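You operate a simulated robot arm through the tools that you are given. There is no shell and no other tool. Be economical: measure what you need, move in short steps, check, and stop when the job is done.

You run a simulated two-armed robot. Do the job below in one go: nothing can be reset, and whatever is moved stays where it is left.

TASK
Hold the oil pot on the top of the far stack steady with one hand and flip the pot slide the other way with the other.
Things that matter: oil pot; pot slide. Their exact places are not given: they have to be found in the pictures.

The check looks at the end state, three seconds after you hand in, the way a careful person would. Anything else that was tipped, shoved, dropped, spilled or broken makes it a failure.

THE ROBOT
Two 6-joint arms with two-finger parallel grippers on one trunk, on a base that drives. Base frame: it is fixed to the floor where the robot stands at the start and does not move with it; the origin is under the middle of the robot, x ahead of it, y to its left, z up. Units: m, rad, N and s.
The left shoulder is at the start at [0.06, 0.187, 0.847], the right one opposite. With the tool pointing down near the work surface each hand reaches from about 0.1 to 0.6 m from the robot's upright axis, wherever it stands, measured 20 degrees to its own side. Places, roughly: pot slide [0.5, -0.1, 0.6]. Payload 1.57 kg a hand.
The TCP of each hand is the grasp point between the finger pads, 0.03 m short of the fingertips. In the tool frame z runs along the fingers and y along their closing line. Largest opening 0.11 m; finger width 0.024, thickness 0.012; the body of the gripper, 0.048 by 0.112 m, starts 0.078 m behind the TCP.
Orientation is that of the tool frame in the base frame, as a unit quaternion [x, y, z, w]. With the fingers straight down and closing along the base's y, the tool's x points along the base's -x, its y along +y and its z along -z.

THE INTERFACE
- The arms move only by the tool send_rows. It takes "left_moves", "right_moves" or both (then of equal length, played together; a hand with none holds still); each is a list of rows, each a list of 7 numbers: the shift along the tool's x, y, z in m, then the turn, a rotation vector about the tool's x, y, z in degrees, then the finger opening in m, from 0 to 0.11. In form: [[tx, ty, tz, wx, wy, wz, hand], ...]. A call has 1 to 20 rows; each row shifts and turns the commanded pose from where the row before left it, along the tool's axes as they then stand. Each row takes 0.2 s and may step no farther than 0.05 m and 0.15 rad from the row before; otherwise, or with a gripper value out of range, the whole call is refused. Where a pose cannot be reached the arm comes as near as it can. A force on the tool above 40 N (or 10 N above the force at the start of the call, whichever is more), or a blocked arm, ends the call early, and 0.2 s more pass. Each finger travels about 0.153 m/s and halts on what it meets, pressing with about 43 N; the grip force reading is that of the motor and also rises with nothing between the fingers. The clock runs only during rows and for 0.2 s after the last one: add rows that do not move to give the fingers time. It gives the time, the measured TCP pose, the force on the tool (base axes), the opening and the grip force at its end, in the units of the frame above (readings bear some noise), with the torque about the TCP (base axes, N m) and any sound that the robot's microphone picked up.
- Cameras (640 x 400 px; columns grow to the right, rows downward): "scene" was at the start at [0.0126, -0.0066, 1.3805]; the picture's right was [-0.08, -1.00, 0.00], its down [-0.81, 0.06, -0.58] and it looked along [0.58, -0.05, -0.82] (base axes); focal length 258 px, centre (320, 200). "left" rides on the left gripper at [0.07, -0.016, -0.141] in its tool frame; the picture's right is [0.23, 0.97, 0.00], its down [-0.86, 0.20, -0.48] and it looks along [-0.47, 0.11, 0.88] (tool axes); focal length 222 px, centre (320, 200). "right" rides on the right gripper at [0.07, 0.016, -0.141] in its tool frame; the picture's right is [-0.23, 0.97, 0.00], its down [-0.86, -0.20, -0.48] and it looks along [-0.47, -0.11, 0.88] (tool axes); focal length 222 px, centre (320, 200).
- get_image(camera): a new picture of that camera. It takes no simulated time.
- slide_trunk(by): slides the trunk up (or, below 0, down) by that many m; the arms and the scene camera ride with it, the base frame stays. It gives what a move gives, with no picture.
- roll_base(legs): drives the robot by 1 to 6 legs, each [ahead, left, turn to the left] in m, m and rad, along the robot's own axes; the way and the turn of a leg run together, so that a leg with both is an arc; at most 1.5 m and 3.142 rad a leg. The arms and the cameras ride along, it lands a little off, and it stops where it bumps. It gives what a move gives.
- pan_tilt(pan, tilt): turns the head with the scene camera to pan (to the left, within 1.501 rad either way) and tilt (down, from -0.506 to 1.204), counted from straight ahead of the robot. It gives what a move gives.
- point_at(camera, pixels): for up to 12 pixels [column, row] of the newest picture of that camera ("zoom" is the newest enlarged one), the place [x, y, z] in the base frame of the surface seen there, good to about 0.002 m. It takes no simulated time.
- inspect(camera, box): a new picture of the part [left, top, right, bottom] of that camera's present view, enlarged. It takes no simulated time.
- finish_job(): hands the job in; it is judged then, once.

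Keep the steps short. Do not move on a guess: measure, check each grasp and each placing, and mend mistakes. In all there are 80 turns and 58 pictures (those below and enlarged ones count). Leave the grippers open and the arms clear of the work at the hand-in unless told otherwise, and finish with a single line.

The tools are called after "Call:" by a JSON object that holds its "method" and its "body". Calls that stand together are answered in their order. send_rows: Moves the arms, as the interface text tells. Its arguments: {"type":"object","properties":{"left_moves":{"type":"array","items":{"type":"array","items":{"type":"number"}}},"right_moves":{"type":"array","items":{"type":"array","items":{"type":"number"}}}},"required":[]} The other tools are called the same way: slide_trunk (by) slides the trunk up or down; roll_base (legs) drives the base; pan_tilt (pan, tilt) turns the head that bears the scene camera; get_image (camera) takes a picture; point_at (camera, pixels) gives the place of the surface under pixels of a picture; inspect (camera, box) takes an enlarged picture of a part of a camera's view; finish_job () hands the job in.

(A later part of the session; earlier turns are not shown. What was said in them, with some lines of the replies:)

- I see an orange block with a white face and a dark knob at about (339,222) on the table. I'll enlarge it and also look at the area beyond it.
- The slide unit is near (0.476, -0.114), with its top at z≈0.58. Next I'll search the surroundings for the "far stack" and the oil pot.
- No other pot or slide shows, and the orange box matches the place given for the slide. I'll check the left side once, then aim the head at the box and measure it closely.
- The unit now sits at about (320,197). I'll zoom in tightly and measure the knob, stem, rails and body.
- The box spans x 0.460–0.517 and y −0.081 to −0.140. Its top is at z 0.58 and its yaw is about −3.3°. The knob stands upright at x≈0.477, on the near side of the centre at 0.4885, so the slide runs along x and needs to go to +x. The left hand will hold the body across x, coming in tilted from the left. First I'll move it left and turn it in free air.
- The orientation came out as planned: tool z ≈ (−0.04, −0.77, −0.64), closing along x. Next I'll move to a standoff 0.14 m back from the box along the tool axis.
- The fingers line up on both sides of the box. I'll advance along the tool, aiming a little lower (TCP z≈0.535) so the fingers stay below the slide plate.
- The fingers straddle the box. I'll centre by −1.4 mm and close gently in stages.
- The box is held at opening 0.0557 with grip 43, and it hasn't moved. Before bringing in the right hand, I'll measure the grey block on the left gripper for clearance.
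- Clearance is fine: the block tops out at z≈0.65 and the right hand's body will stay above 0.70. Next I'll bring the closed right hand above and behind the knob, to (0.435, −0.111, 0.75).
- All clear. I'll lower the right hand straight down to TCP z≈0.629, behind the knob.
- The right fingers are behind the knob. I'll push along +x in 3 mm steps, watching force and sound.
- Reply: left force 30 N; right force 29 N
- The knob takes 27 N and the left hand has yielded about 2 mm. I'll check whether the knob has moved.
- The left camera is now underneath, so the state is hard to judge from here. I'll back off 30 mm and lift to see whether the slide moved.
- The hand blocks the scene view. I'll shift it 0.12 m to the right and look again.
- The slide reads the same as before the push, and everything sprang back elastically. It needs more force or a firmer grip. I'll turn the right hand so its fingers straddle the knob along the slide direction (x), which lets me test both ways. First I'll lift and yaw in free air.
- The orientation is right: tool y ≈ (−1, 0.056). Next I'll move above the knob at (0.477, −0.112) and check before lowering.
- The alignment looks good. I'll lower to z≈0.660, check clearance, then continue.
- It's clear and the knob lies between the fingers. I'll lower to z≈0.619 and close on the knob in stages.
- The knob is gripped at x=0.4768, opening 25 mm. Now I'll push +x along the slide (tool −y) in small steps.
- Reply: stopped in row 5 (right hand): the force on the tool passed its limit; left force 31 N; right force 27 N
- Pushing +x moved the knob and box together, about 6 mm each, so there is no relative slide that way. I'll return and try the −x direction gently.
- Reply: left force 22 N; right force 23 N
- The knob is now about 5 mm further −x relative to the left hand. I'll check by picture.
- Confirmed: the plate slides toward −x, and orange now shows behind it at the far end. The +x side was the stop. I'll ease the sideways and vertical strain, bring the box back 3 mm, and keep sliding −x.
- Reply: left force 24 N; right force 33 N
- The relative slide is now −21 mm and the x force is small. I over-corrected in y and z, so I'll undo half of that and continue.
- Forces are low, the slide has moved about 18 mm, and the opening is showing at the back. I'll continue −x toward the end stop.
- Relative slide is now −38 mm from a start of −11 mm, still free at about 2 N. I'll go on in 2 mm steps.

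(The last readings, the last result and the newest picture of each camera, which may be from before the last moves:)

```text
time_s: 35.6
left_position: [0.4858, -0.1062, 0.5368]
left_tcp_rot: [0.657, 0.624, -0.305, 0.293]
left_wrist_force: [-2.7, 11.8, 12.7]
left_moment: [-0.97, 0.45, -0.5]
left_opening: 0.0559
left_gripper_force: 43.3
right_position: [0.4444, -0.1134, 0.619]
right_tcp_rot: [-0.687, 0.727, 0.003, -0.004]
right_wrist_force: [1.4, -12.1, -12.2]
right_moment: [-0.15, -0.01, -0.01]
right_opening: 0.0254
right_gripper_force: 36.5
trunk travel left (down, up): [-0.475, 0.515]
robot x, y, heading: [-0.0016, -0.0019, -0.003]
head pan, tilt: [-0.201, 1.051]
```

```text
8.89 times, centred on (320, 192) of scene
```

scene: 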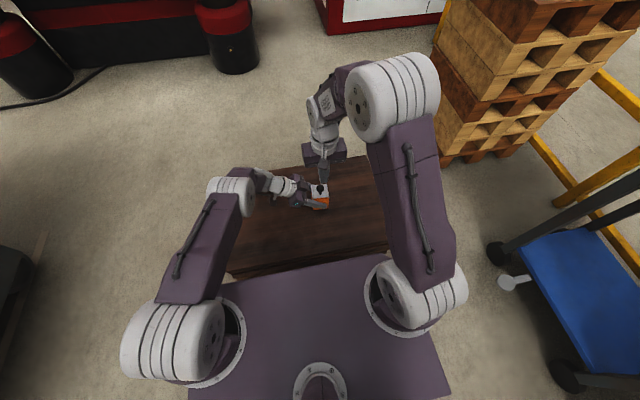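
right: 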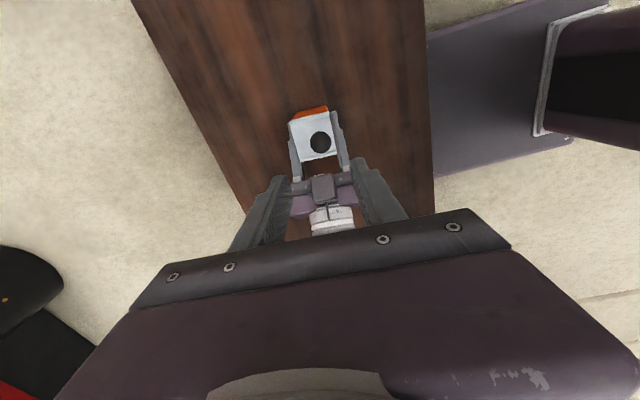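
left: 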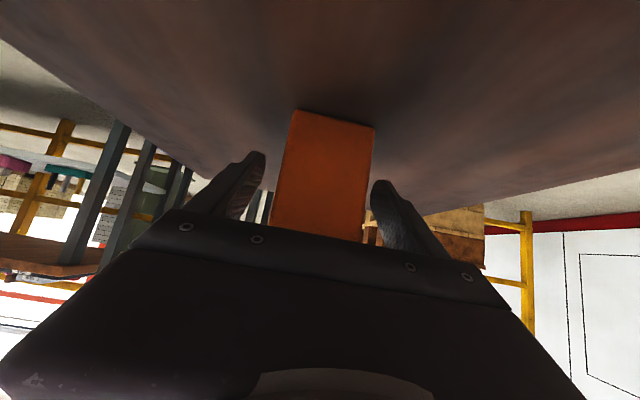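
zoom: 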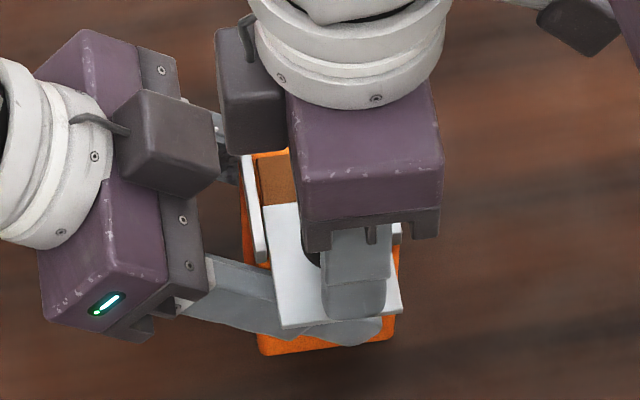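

About 30 mm slid and the x force is still only 1–3 N. I'll keep going in small steps and watch for the stop.

Call:
{"method": "send_rows", "body": {"right_moves": [[0.0004, 0.002, 0.0005, 0, 0, 0, 0.022], [0, 0.002, 0, 0, 0, 0, 0.022], [0, 0, 0, 0, 0, 0, 0.022]]}}

```text
time_s: 36.4
left_position: [0.4874, -0.1049, 0.5354]
left_tcp_rot: [0.657, 0.625, -0.304, 0.292]
left_wrist_force: [-1.8, 7.4, 9.0]
left_moment: [-0.59, 0.16, -0.28]
left_opening: 0.0561
left_gripper_force: 43.3
right_position: [0.441, -0.1128, 0.6192]
right_tcp_rot: [-0.687, 0.727, 0.003, -0.003]
right_wrist_force: [2.9, -6.3, -5.8]
right_moment: [-0.06, 0.0, -0.03]
right_opening: 0.0254
right_gripper_force: 36.6
trunk travel left (down, up): [-0.475, 0.515]
robot x, y, heading: [0.0036, -0.002, 0.001]
head pan, tilt: [-0.201, 1.051]
```

Call:
{"method": "send_rows", "body": {"right_moves": [[0, 0.002, 0, 0, 0, 0, 0.022], [0, 0.002, 0, 0, 0, 0, 0.022], [0, 0, 0, 0, 0, 0, 0.022]]}}

```text
time_s: 37.2
left_position: [0.4888, -0.1066, 0.536]
left_tcp_rot: [0.658, 0.624, -0.304, 0.292]
left_wrist_force: [-1.3, 4.4, 3.8]
left_moment: [-0.65, -0.22, -0.14]
left_opening: 0.0557
left_gripper_force: 43.3
right_position: [0.4361, -0.1123, 0.6185]
right_tcp_rot: [-0.687, 0.727, 0.003, -0.004]
right_wrist_force: [2.7, -5.1, 2.7]
right_moment: [-0.04, -0.02, -0.05]
right_opening: 0.0254
right_gripper_force: 36.7
trunk travel left (down, up): [-0.475, 0.515]
robot x, y, heading: [0.0014, -0.001, 0.003]
head pan, tilt: [-0.201, 1.051]
```

About 41 mm slid and still free. I'll look before going on.

Call:
{"method": "inspect", "body": {"camera": "scene", "box": [284, 170, 356, 215]}}

Call:
{"method": "inspect", "body": {"camera": "right", "box": [220, 60, 460, 210]}}

```text
8.89 times, centred on (320, 192) of scene
```

zoom: 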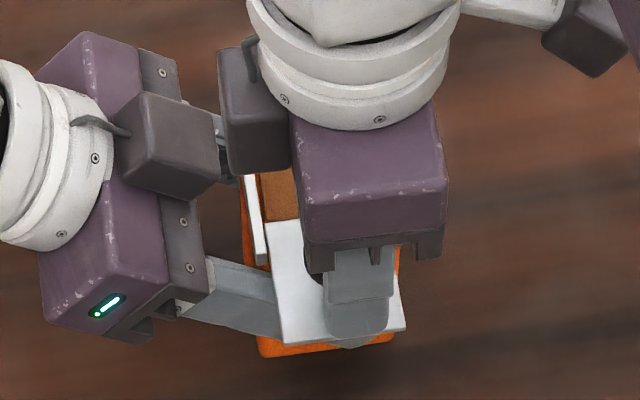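

```text
2.67 times, centred on (340, 135) of right
```

zoom: 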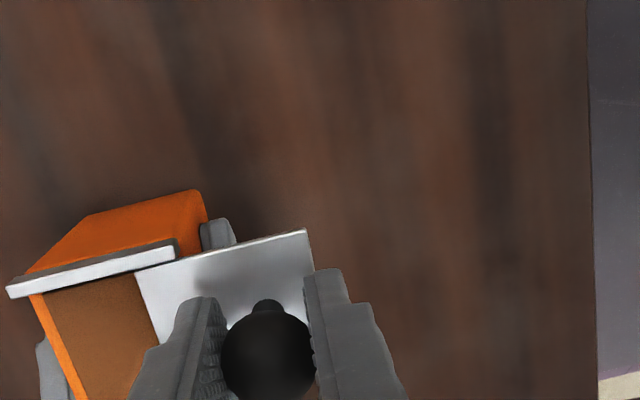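

The plate still sits in the rails with the hole mostly open. I'll advance 2 mm per row, carefully, looking for the stop.

Call:
{"method": "send_rows", "body": {"right_moves": [[0, 0.002, 0, 0, 0, 0, 0.022], [0, 0.001, 0, 0, 0, 0, 0.022], [0, 0, 0, 0, 0, 0, 0.022]]}}

```text
time_s: 38.0
left_position: [0.4873, -0.1058, 0.5369]
left_tcp_rot: [0.658, 0.624, -0.305, 0.292]
left_wrist_force: [-3.8, -6.4, 2.2]
left_moment: [0.57, -0.15, 0.41]
left_opening: 0.0558
left_gripper_force: 42.9
right_position: [0.4336, -0.1123, 0.619]
right_tcp_rot: [-0.687, 0.727, 0.003, -0.003]
right_wrist_force: [4.1, 7.4, -0.7]
right_moment: [0.09, 0.0, -0.04]
right_opening: 0.0254
right_gripper_force: 36.3
trunk travel left (down, up): [-0.475, 0.515]
robot x, y, heading: [-0.0021, 0.0006, 0.003]
head pan, tilt: [-0.201, 1.051]
```

Call:
{"method": "send_rows", "body": {"right_moves": [[0, 0.002, 0, 0, 0, 0, 0.022], [0, 0.001, 0, 0, 0, 0, 0.022], [0, 0, 0, 0, 0, 0, 0.022]]}}

```text
time_s: 38.8
left_position: [0.4874, -0.1054, 0.5355]
left_tcp_rot: [0.657, 0.625, -0.304, 0.292]
left_wrist_force: [-4.9, -17.4, 1.8]
left_moment: [1.09, -0.19, 0.89]
left_opening: 0.0555
left_gripper_force: 43.4
right_position: [0.4309, -0.1134, 0.6187]
right_tcp_rot: [-0.686, 0.727, 0.003, -0.003]
right_wrist_force: [3.4, 15.1, 0.1]
right_moment: [0.21, -0.03, -0.02]
right_opening: 0.0252
right_gripper_force: 36.1
trunk travel left (down, up): [-0.475, 0.515]
robot x, y, heading: [0.0023, 0.0026, 0.006]
head pan, tilt: [-0.201, 1.051]
```

About 46 mm slid. The side force y is 15 N, so I'll ease 0.8 mm toward +y and step on.

Call:
{"method": "send_rows", "body": {"right_moves": [[-0.0008, 0.001, 0, 0, 0, 0, 0.022], [0, 0.002, 0, 0, 0, 0, 0.022], [0, 0, 0, 0, 0, 0, 0.022]]}}

Call:
{"method": "inspect", "body": {"camera": "right", "box": [220, 60, 460, 210]}}

```text
time_s: 39.6
left_position: [0.4884, -0.1042, 0.5347]
left_tcp_rot: [0.657, 0.624, -0.304, 0.293]
left_wrist_force: [-5.4, -2.6, 1.6]
left_moment: [-0.11, -0.16, 0.07]
left_opening: 0.0559
left_gripper_force: 43.1
right_position: [0.427, -0.1127, 0.6185]
right_tcp_rot: [-0.686, 0.727, 0.003, -0.004]
right_wrist_force: [3.2, 1.5, 1.3]
right_moment: [0.04, -0.03, -0.03]
right_opening: 0.0253
right_gripper_force: 36.8
trunk travel left (down, up): [-0.475, 0.515]
robot x, y, heading: [-0.0024, -0.003, 0.002]
head pan, tilt: [-0.201, 1.051]
```

```text
2.67 times, centred on (340, 135) of right
```

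zoom: 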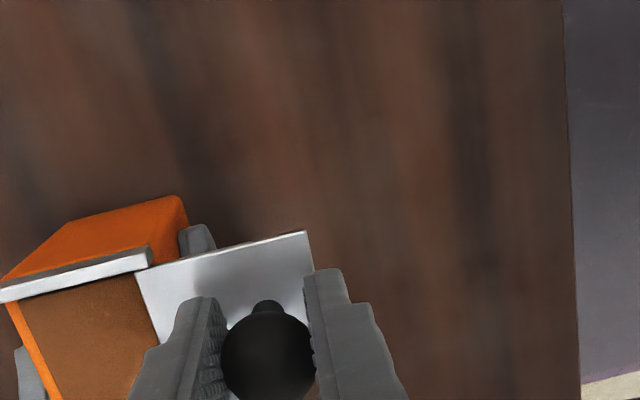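

About 50 mm slid, with a few mm of overlap left and light, steady resistance. I'll advance 1 mm at a time to feel for the stop.

Call:
{"method": "send_rows", "body": {"right_moves": [[0, 0.001, 0, 0, 0, 0, 0.022], [0, 0.001, 0, 0, 0, 0, 0.022], [0, 0, 0, 0, 0, 0, 0.022]]}}

```text
time_s: 40.4
left_position: [0.4873, -0.1052, 0.536]
left_tcp_rot: [0.658, 0.624, -0.305, 0.292]
left_wrist_force: [-6.4, 14.7, 6.6]
left_moment: [-1.24, -0.28, -0.88]
left_opening: 0.0555
left_gripper_force: 43.2
right_position: [0.4262, -0.1121, 0.6187]
right_tcp_rot: [-0.686, 0.727, 0.003, -0.005]
right_wrist_force: [7.9, -15.7, -2.0]
right_moment: [-0.38, -0.02, -0.11]
right_opening: 0.0253
right_gripper_force: 36.8
trunk travel left (down, up): [-0.475, 0.515]
robot x, y, heading: [0.0008, -0.0025, 0.004]
head pan, tilt: [-0.201, 1.051]
```

The x force rose to 8 N and the motion lagged, so the stop may be here. I'll ease y and push 2 mm more to confirm.

Call:
{"method": "send_rows", "body": {"right_moves": [[0.0007, 0.001, 0, 0, 0, 0, 0.022], [0, 0.001, 0, 0, 0, 0, 0.022], [0, 0, 0, 0, 0, 0, 0.022]]}}

```text
time_s: 41.2
left_position: [0.4868, -0.1067, 0.5357]
left_tcp_rot: [0.657, 0.624, -0.305, 0.292]
left_wrist_force: [-15.0, 13.9, 12.7]
left_moment: [-1.07, -0.53, -0.78]
left_opening: 0.0557
left_gripper_force: 43.2
right_position: [0.4253, -0.1121, 0.6179]
right_tcp_rot: [-0.687, 0.727, 0.003, -0.003]
right_wrist_force: [15.9, -12.3, -8.5]
right_moment: [-0.03, -0.07, -0.08]
right_opening: 0.0254
right_gripper_force: 37.0
trunk travel left (down, up): [-0.475, 0.515]
robot x, y, heading: [0.0029, 0.0, 0.001]
head pan, tilt: [-0.201, 1.051]
```

This is a firm stop: x force doubled to 16 N with under 1 mm of motion. I'll ease the push by 1 mm, open the right hand and lift away.

Call:
{"method": "send_rows", "body": {"right_moves": [[0, -0.001, 0, 0, 0, 0, 0.022], [0, 0, 0, 0, 0, 0, 0.035], [0, 0, 0, 0, 0, 0, 0.05], [0, 0, 0, 0, 0, 0, 0.05], [0, 0, -0.03, 0, 0, 0, 0.05], [0, 0, -0.04, 0, 0, 0, 0.05], [0, 0, -0.04, 0, 0, 0, 0.05], [0.04, 0, -0.02, 0, 0, 0, 0.05], [0.045, 0, 0, 0, 0, 0, 0.05], [0.045, 0, 0, 0, 0, 0, 0.05], [0, 0, 0, 0, 0, 0, 0.05]]}}

Call:
{"method": "inspect", "body": {"camera": "scene", "box": [272, 165, 368, 225]}}

```text
time_s: 43.6
left_position: [0.4887, -0.106, 0.5361]
left_tcp_rot: [0.657, 0.625, -0.304, 0.292]
left_wrist_force: [-0.7, 0.6, 0.6]
left_moment: [-0.05, 0.08, -0.05]
left_opening: 0.0558
left_gripper_force: 42.8
right_position: [0.4161, -0.2398, 0.7478]
right_tcp_rot: [-0.687, 0.727, 0.003, -0.005]
right_wrist_force: [0.1, -0.1, 0.0]
right_moment: [0.01, 0.03, 0.02]
right_opening: 0.0504
right_gripper_force: 0.2
trunk travel left (down, up): [-0.475, 0.515]
robot x, y, heading: [-0.0015, 0.0021, -0.001]
head pan, tilt: [-0.201, 1.051]
```

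```text
6.67 times, centred on (320, 195) of scene
```

zoom: 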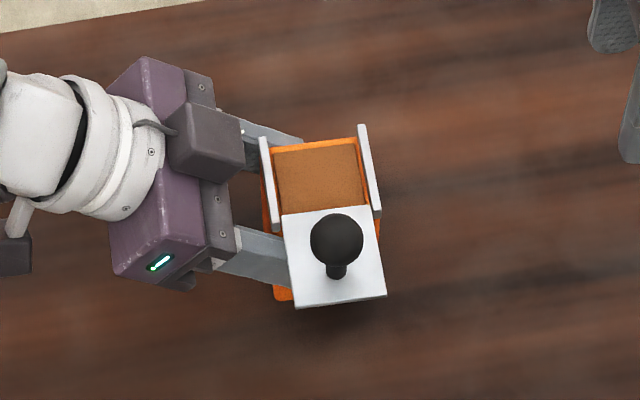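

The slide is fully over at its stop and staying there. Next I'll open the left hand a few millimetres and check that the pot stands steady before withdrawing.

Call:
{"method": "send_rows", "body": {"left_moves": [[0, 0, 0, 0, 0, 0, 0.057], [0, 0, 0, 0, 0, 0, 0.059], [0, 0, 0, 0, 0, 0, 0.062], [0, 0, 0, 0, 0, 0, 0.064], [0, 0, 0, 0, 0, 0, 0.064], [0, 0, 0, 0, 0, 0, 0.064]]}}

Call:
{"method": "inspect", "body": {"camera": "scene", "box": [272, 165, 368, 225]}}

Call:
{"method": "inspect", "body": {"camera": "left", "box": [200, 80, 440, 230]}}

```text
time_s: 45.0
left_position: [0.4884, -0.1056, 0.5358]
left_tcp_rot: [0.657, 0.625, -0.304, 0.292]
left_wrist_force: [0.2, -0.6, 0.1]
left_moment: [-0.02, 0.01, 0.01]
left_opening: 0.064
left_gripper_force: 0.1
right_position: [0.4174, -0.241, 0.7485]
right_tcp_rot: [-0.686, 0.727, 0.003, -0.004]
right_wrist_force: [-0.6, -1.2, 0.2]
right_moment: [-0.01, 0.02, -0.03]
right_opening: 0.0502
right_gripper_force: 0.0
trunk travel left (down, up): [-0.475, 0.515]
robot x, y, heading: [0.0023, 0.0025, 0.0]
head pan, tilt: [-0.201, 1.051]
```

```text
6.67 times, centred on (320, 195) of scene
```

zoom: 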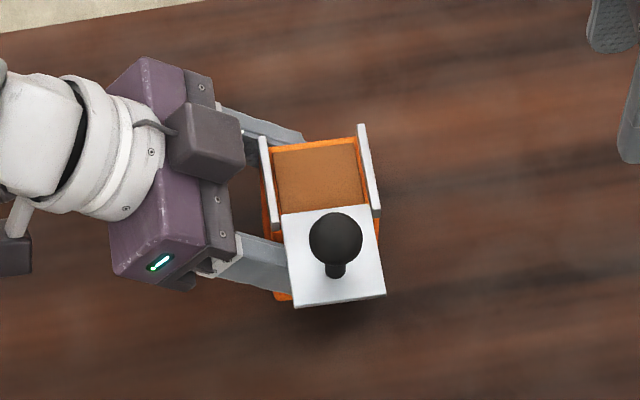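

```text
2.67 times, centred on (320, 155) of left
```

zoom: 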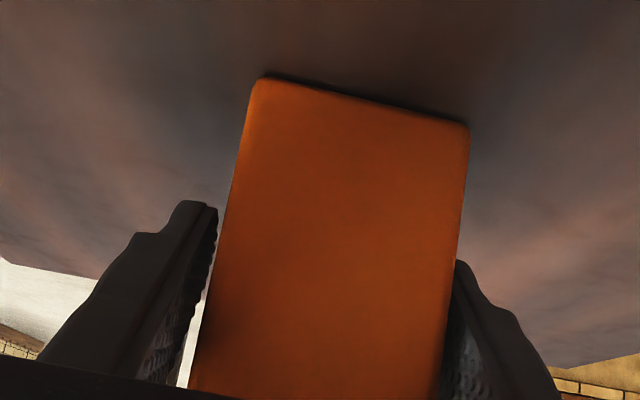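

The pot stands on its own. I'll open to 0.08, re-centring 2 mm and dropping a little, then withdraw along the tool axis.

Call:
{"method": "send_rows", "body": {"left_moves": [[0, 0.002, 0, 0, 0, 0, 0.07], [0.002, 0, 0, 0, 0, 0, 0.08], [0, 0, 0, 0, 0, 0, 0.08], [0, 0, -0.02, 0, 0, 0, 0.08], [0, 0, -0.03, 0, 0, 0, 0.08], [0, 0, -0.04, 0, 0, 0, 0.08], [0, 0, -0.045, 0, 0, 0, 0.08], [0, 0, -0.045, 0, 0, 0, 0.08], [0, 0, -0.045, 0, 0, 0, 0.08], [0, 0, 0, 0, 0, 0, 0.11]]}}

Call:
{"method": "inspect", "body": {"camera": "scene", "box": [272, 165, 368, 225]}}

Call:
{"method": "get_image", "body": {"camera": "left"}}

Call:
{"method": "point_at", "body": {"camera": "zoom", "pixels": [[265, 138], [362, 128], [275, 228], [375, 215], [335, 235], [290, 290], [380, 285], [320, 175]]}}

```text
time_s: 47.2
left_position: [0.4987, 0.0689, 0.6771]
left_tcp_rot: [0.657, 0.625, -0.305, 0.292]
left_wrist_force: [-0.1, -1.0, 0.1]
left_moment: [-0.01, 0.03, 0.01]
left_opening: 0.11
left_gripper_force: 0.0
right_position: [0.4175, -0.2404, 0.7483]
right_tcp_rot: [-0.687, 0.727, 0.004, -0.003]
right_wrist_force: [0.5, -0.8, -0.2]
right_moment: [-0.02, 0.0, 0.03]
right_opening: 0.0501
right_gripper_force: 0.2
trunk travel left (down, up): [-0.475, 0.515]
robot x, y, heading: [-0.001, -0.0002, -0.002]
head pan, tilt: [-0.201, 1.051]
```

```text
6.67 times, centred on (320, 195) of scene
```

zoom: 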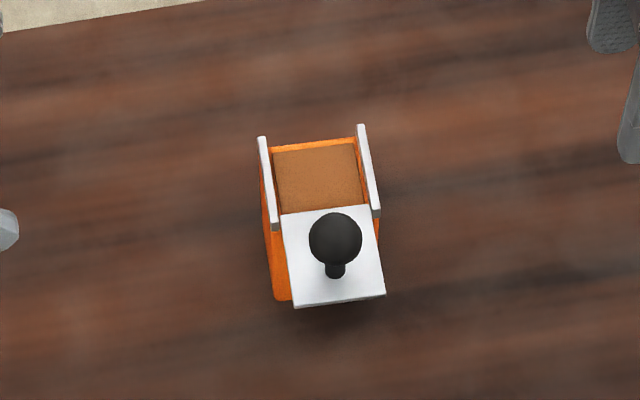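

```text
17 pictures are left
```

left: 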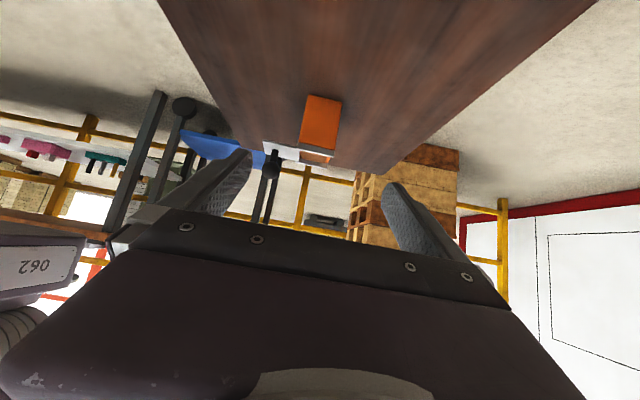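

```text
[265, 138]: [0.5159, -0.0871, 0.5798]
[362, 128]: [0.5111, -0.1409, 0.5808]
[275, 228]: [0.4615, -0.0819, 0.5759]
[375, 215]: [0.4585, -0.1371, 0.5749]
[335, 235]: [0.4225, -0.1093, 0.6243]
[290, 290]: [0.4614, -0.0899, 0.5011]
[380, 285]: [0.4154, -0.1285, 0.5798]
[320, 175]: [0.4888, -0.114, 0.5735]
```

The pot stands within about 1 mm of where it began and is level. The slide rests at its far stop, with the knob moved from x 0.477 to 0.426. I'll raise both hands clear, open, and hand in.

Call:
{"method": "send_rows", "body": {"left_moves": [[0, 0, -0.04, 0, 0, 0, 0.11], [0, 0, -0.04, 0, 0, 0, 0.11], [0, 0, 0, 0, 0, 0, 0.11], [0, 0, 0, 0, 0, 0, 0.11]], "right_moves": [[0, 0, -0.04, 0, 0, 0, 0.08], [0, 0, -0.04, 0, 0, 0, 0.11], [0, 0, -0.03, 0, 0, 0, 0.11], [0, 0, 0, 0, 0, 0, 0.11]]}}

Call:
{"method": "inspect", "body": {"camera": "scene", "box": [240, 145, 400, 245]}}

```text
time_s: 48.2
left_position: [0.4987, 0.1293, 0.7279]
left_tcp_rot: [0.658, 0.624, -0.304, 0.292]
left_wrist_force: [0.1, -0.3, 0.3]
left_moment: [0.01, 0.02, -0.01]
left_opening: 0.1097
left_gripper_force: 0.1
right_position: [0.4195, -0.2428, 0.8581]
right_tcp_rot: [-0.687, 0.727, 0.004, -0.005]
right_wrist_force: [0.8, 0.0, -0.4]
right_moment: [0.03, 0.02, -0.01]
right_opening: 0.11
right_gripper_force: 0.1
trunk travel left (down, up): [-0.475, 0.515]
robot x, y, heading: [-0.0003, 0.0051, 0.006]
head pan, tilt: [-0.201, 1.051]
```

```text
4.00 times, centred on (320, 195) of scene
```

zoom: 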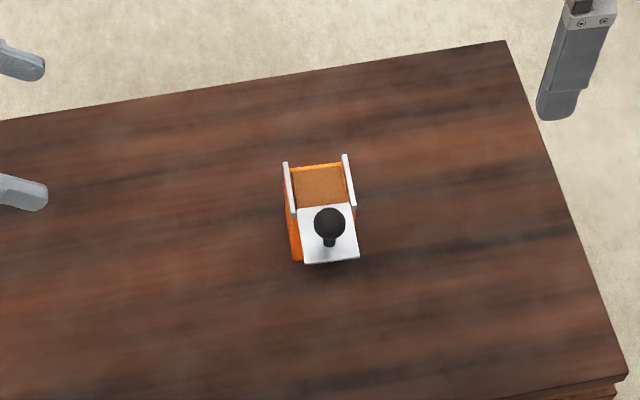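

The pot is upright, the slide is flipped, and both hands are open and clear. I'm handing in.

Call:
{"method": "finish_job", "body": {}}

```text
The job is handed in.
```

The pot slide is flipped fully to its other stop (about 50 mm toward the robot), and the oil pot, the orange box on the work surface (the only pot I found), stands upright within about 1 mm of where it began.
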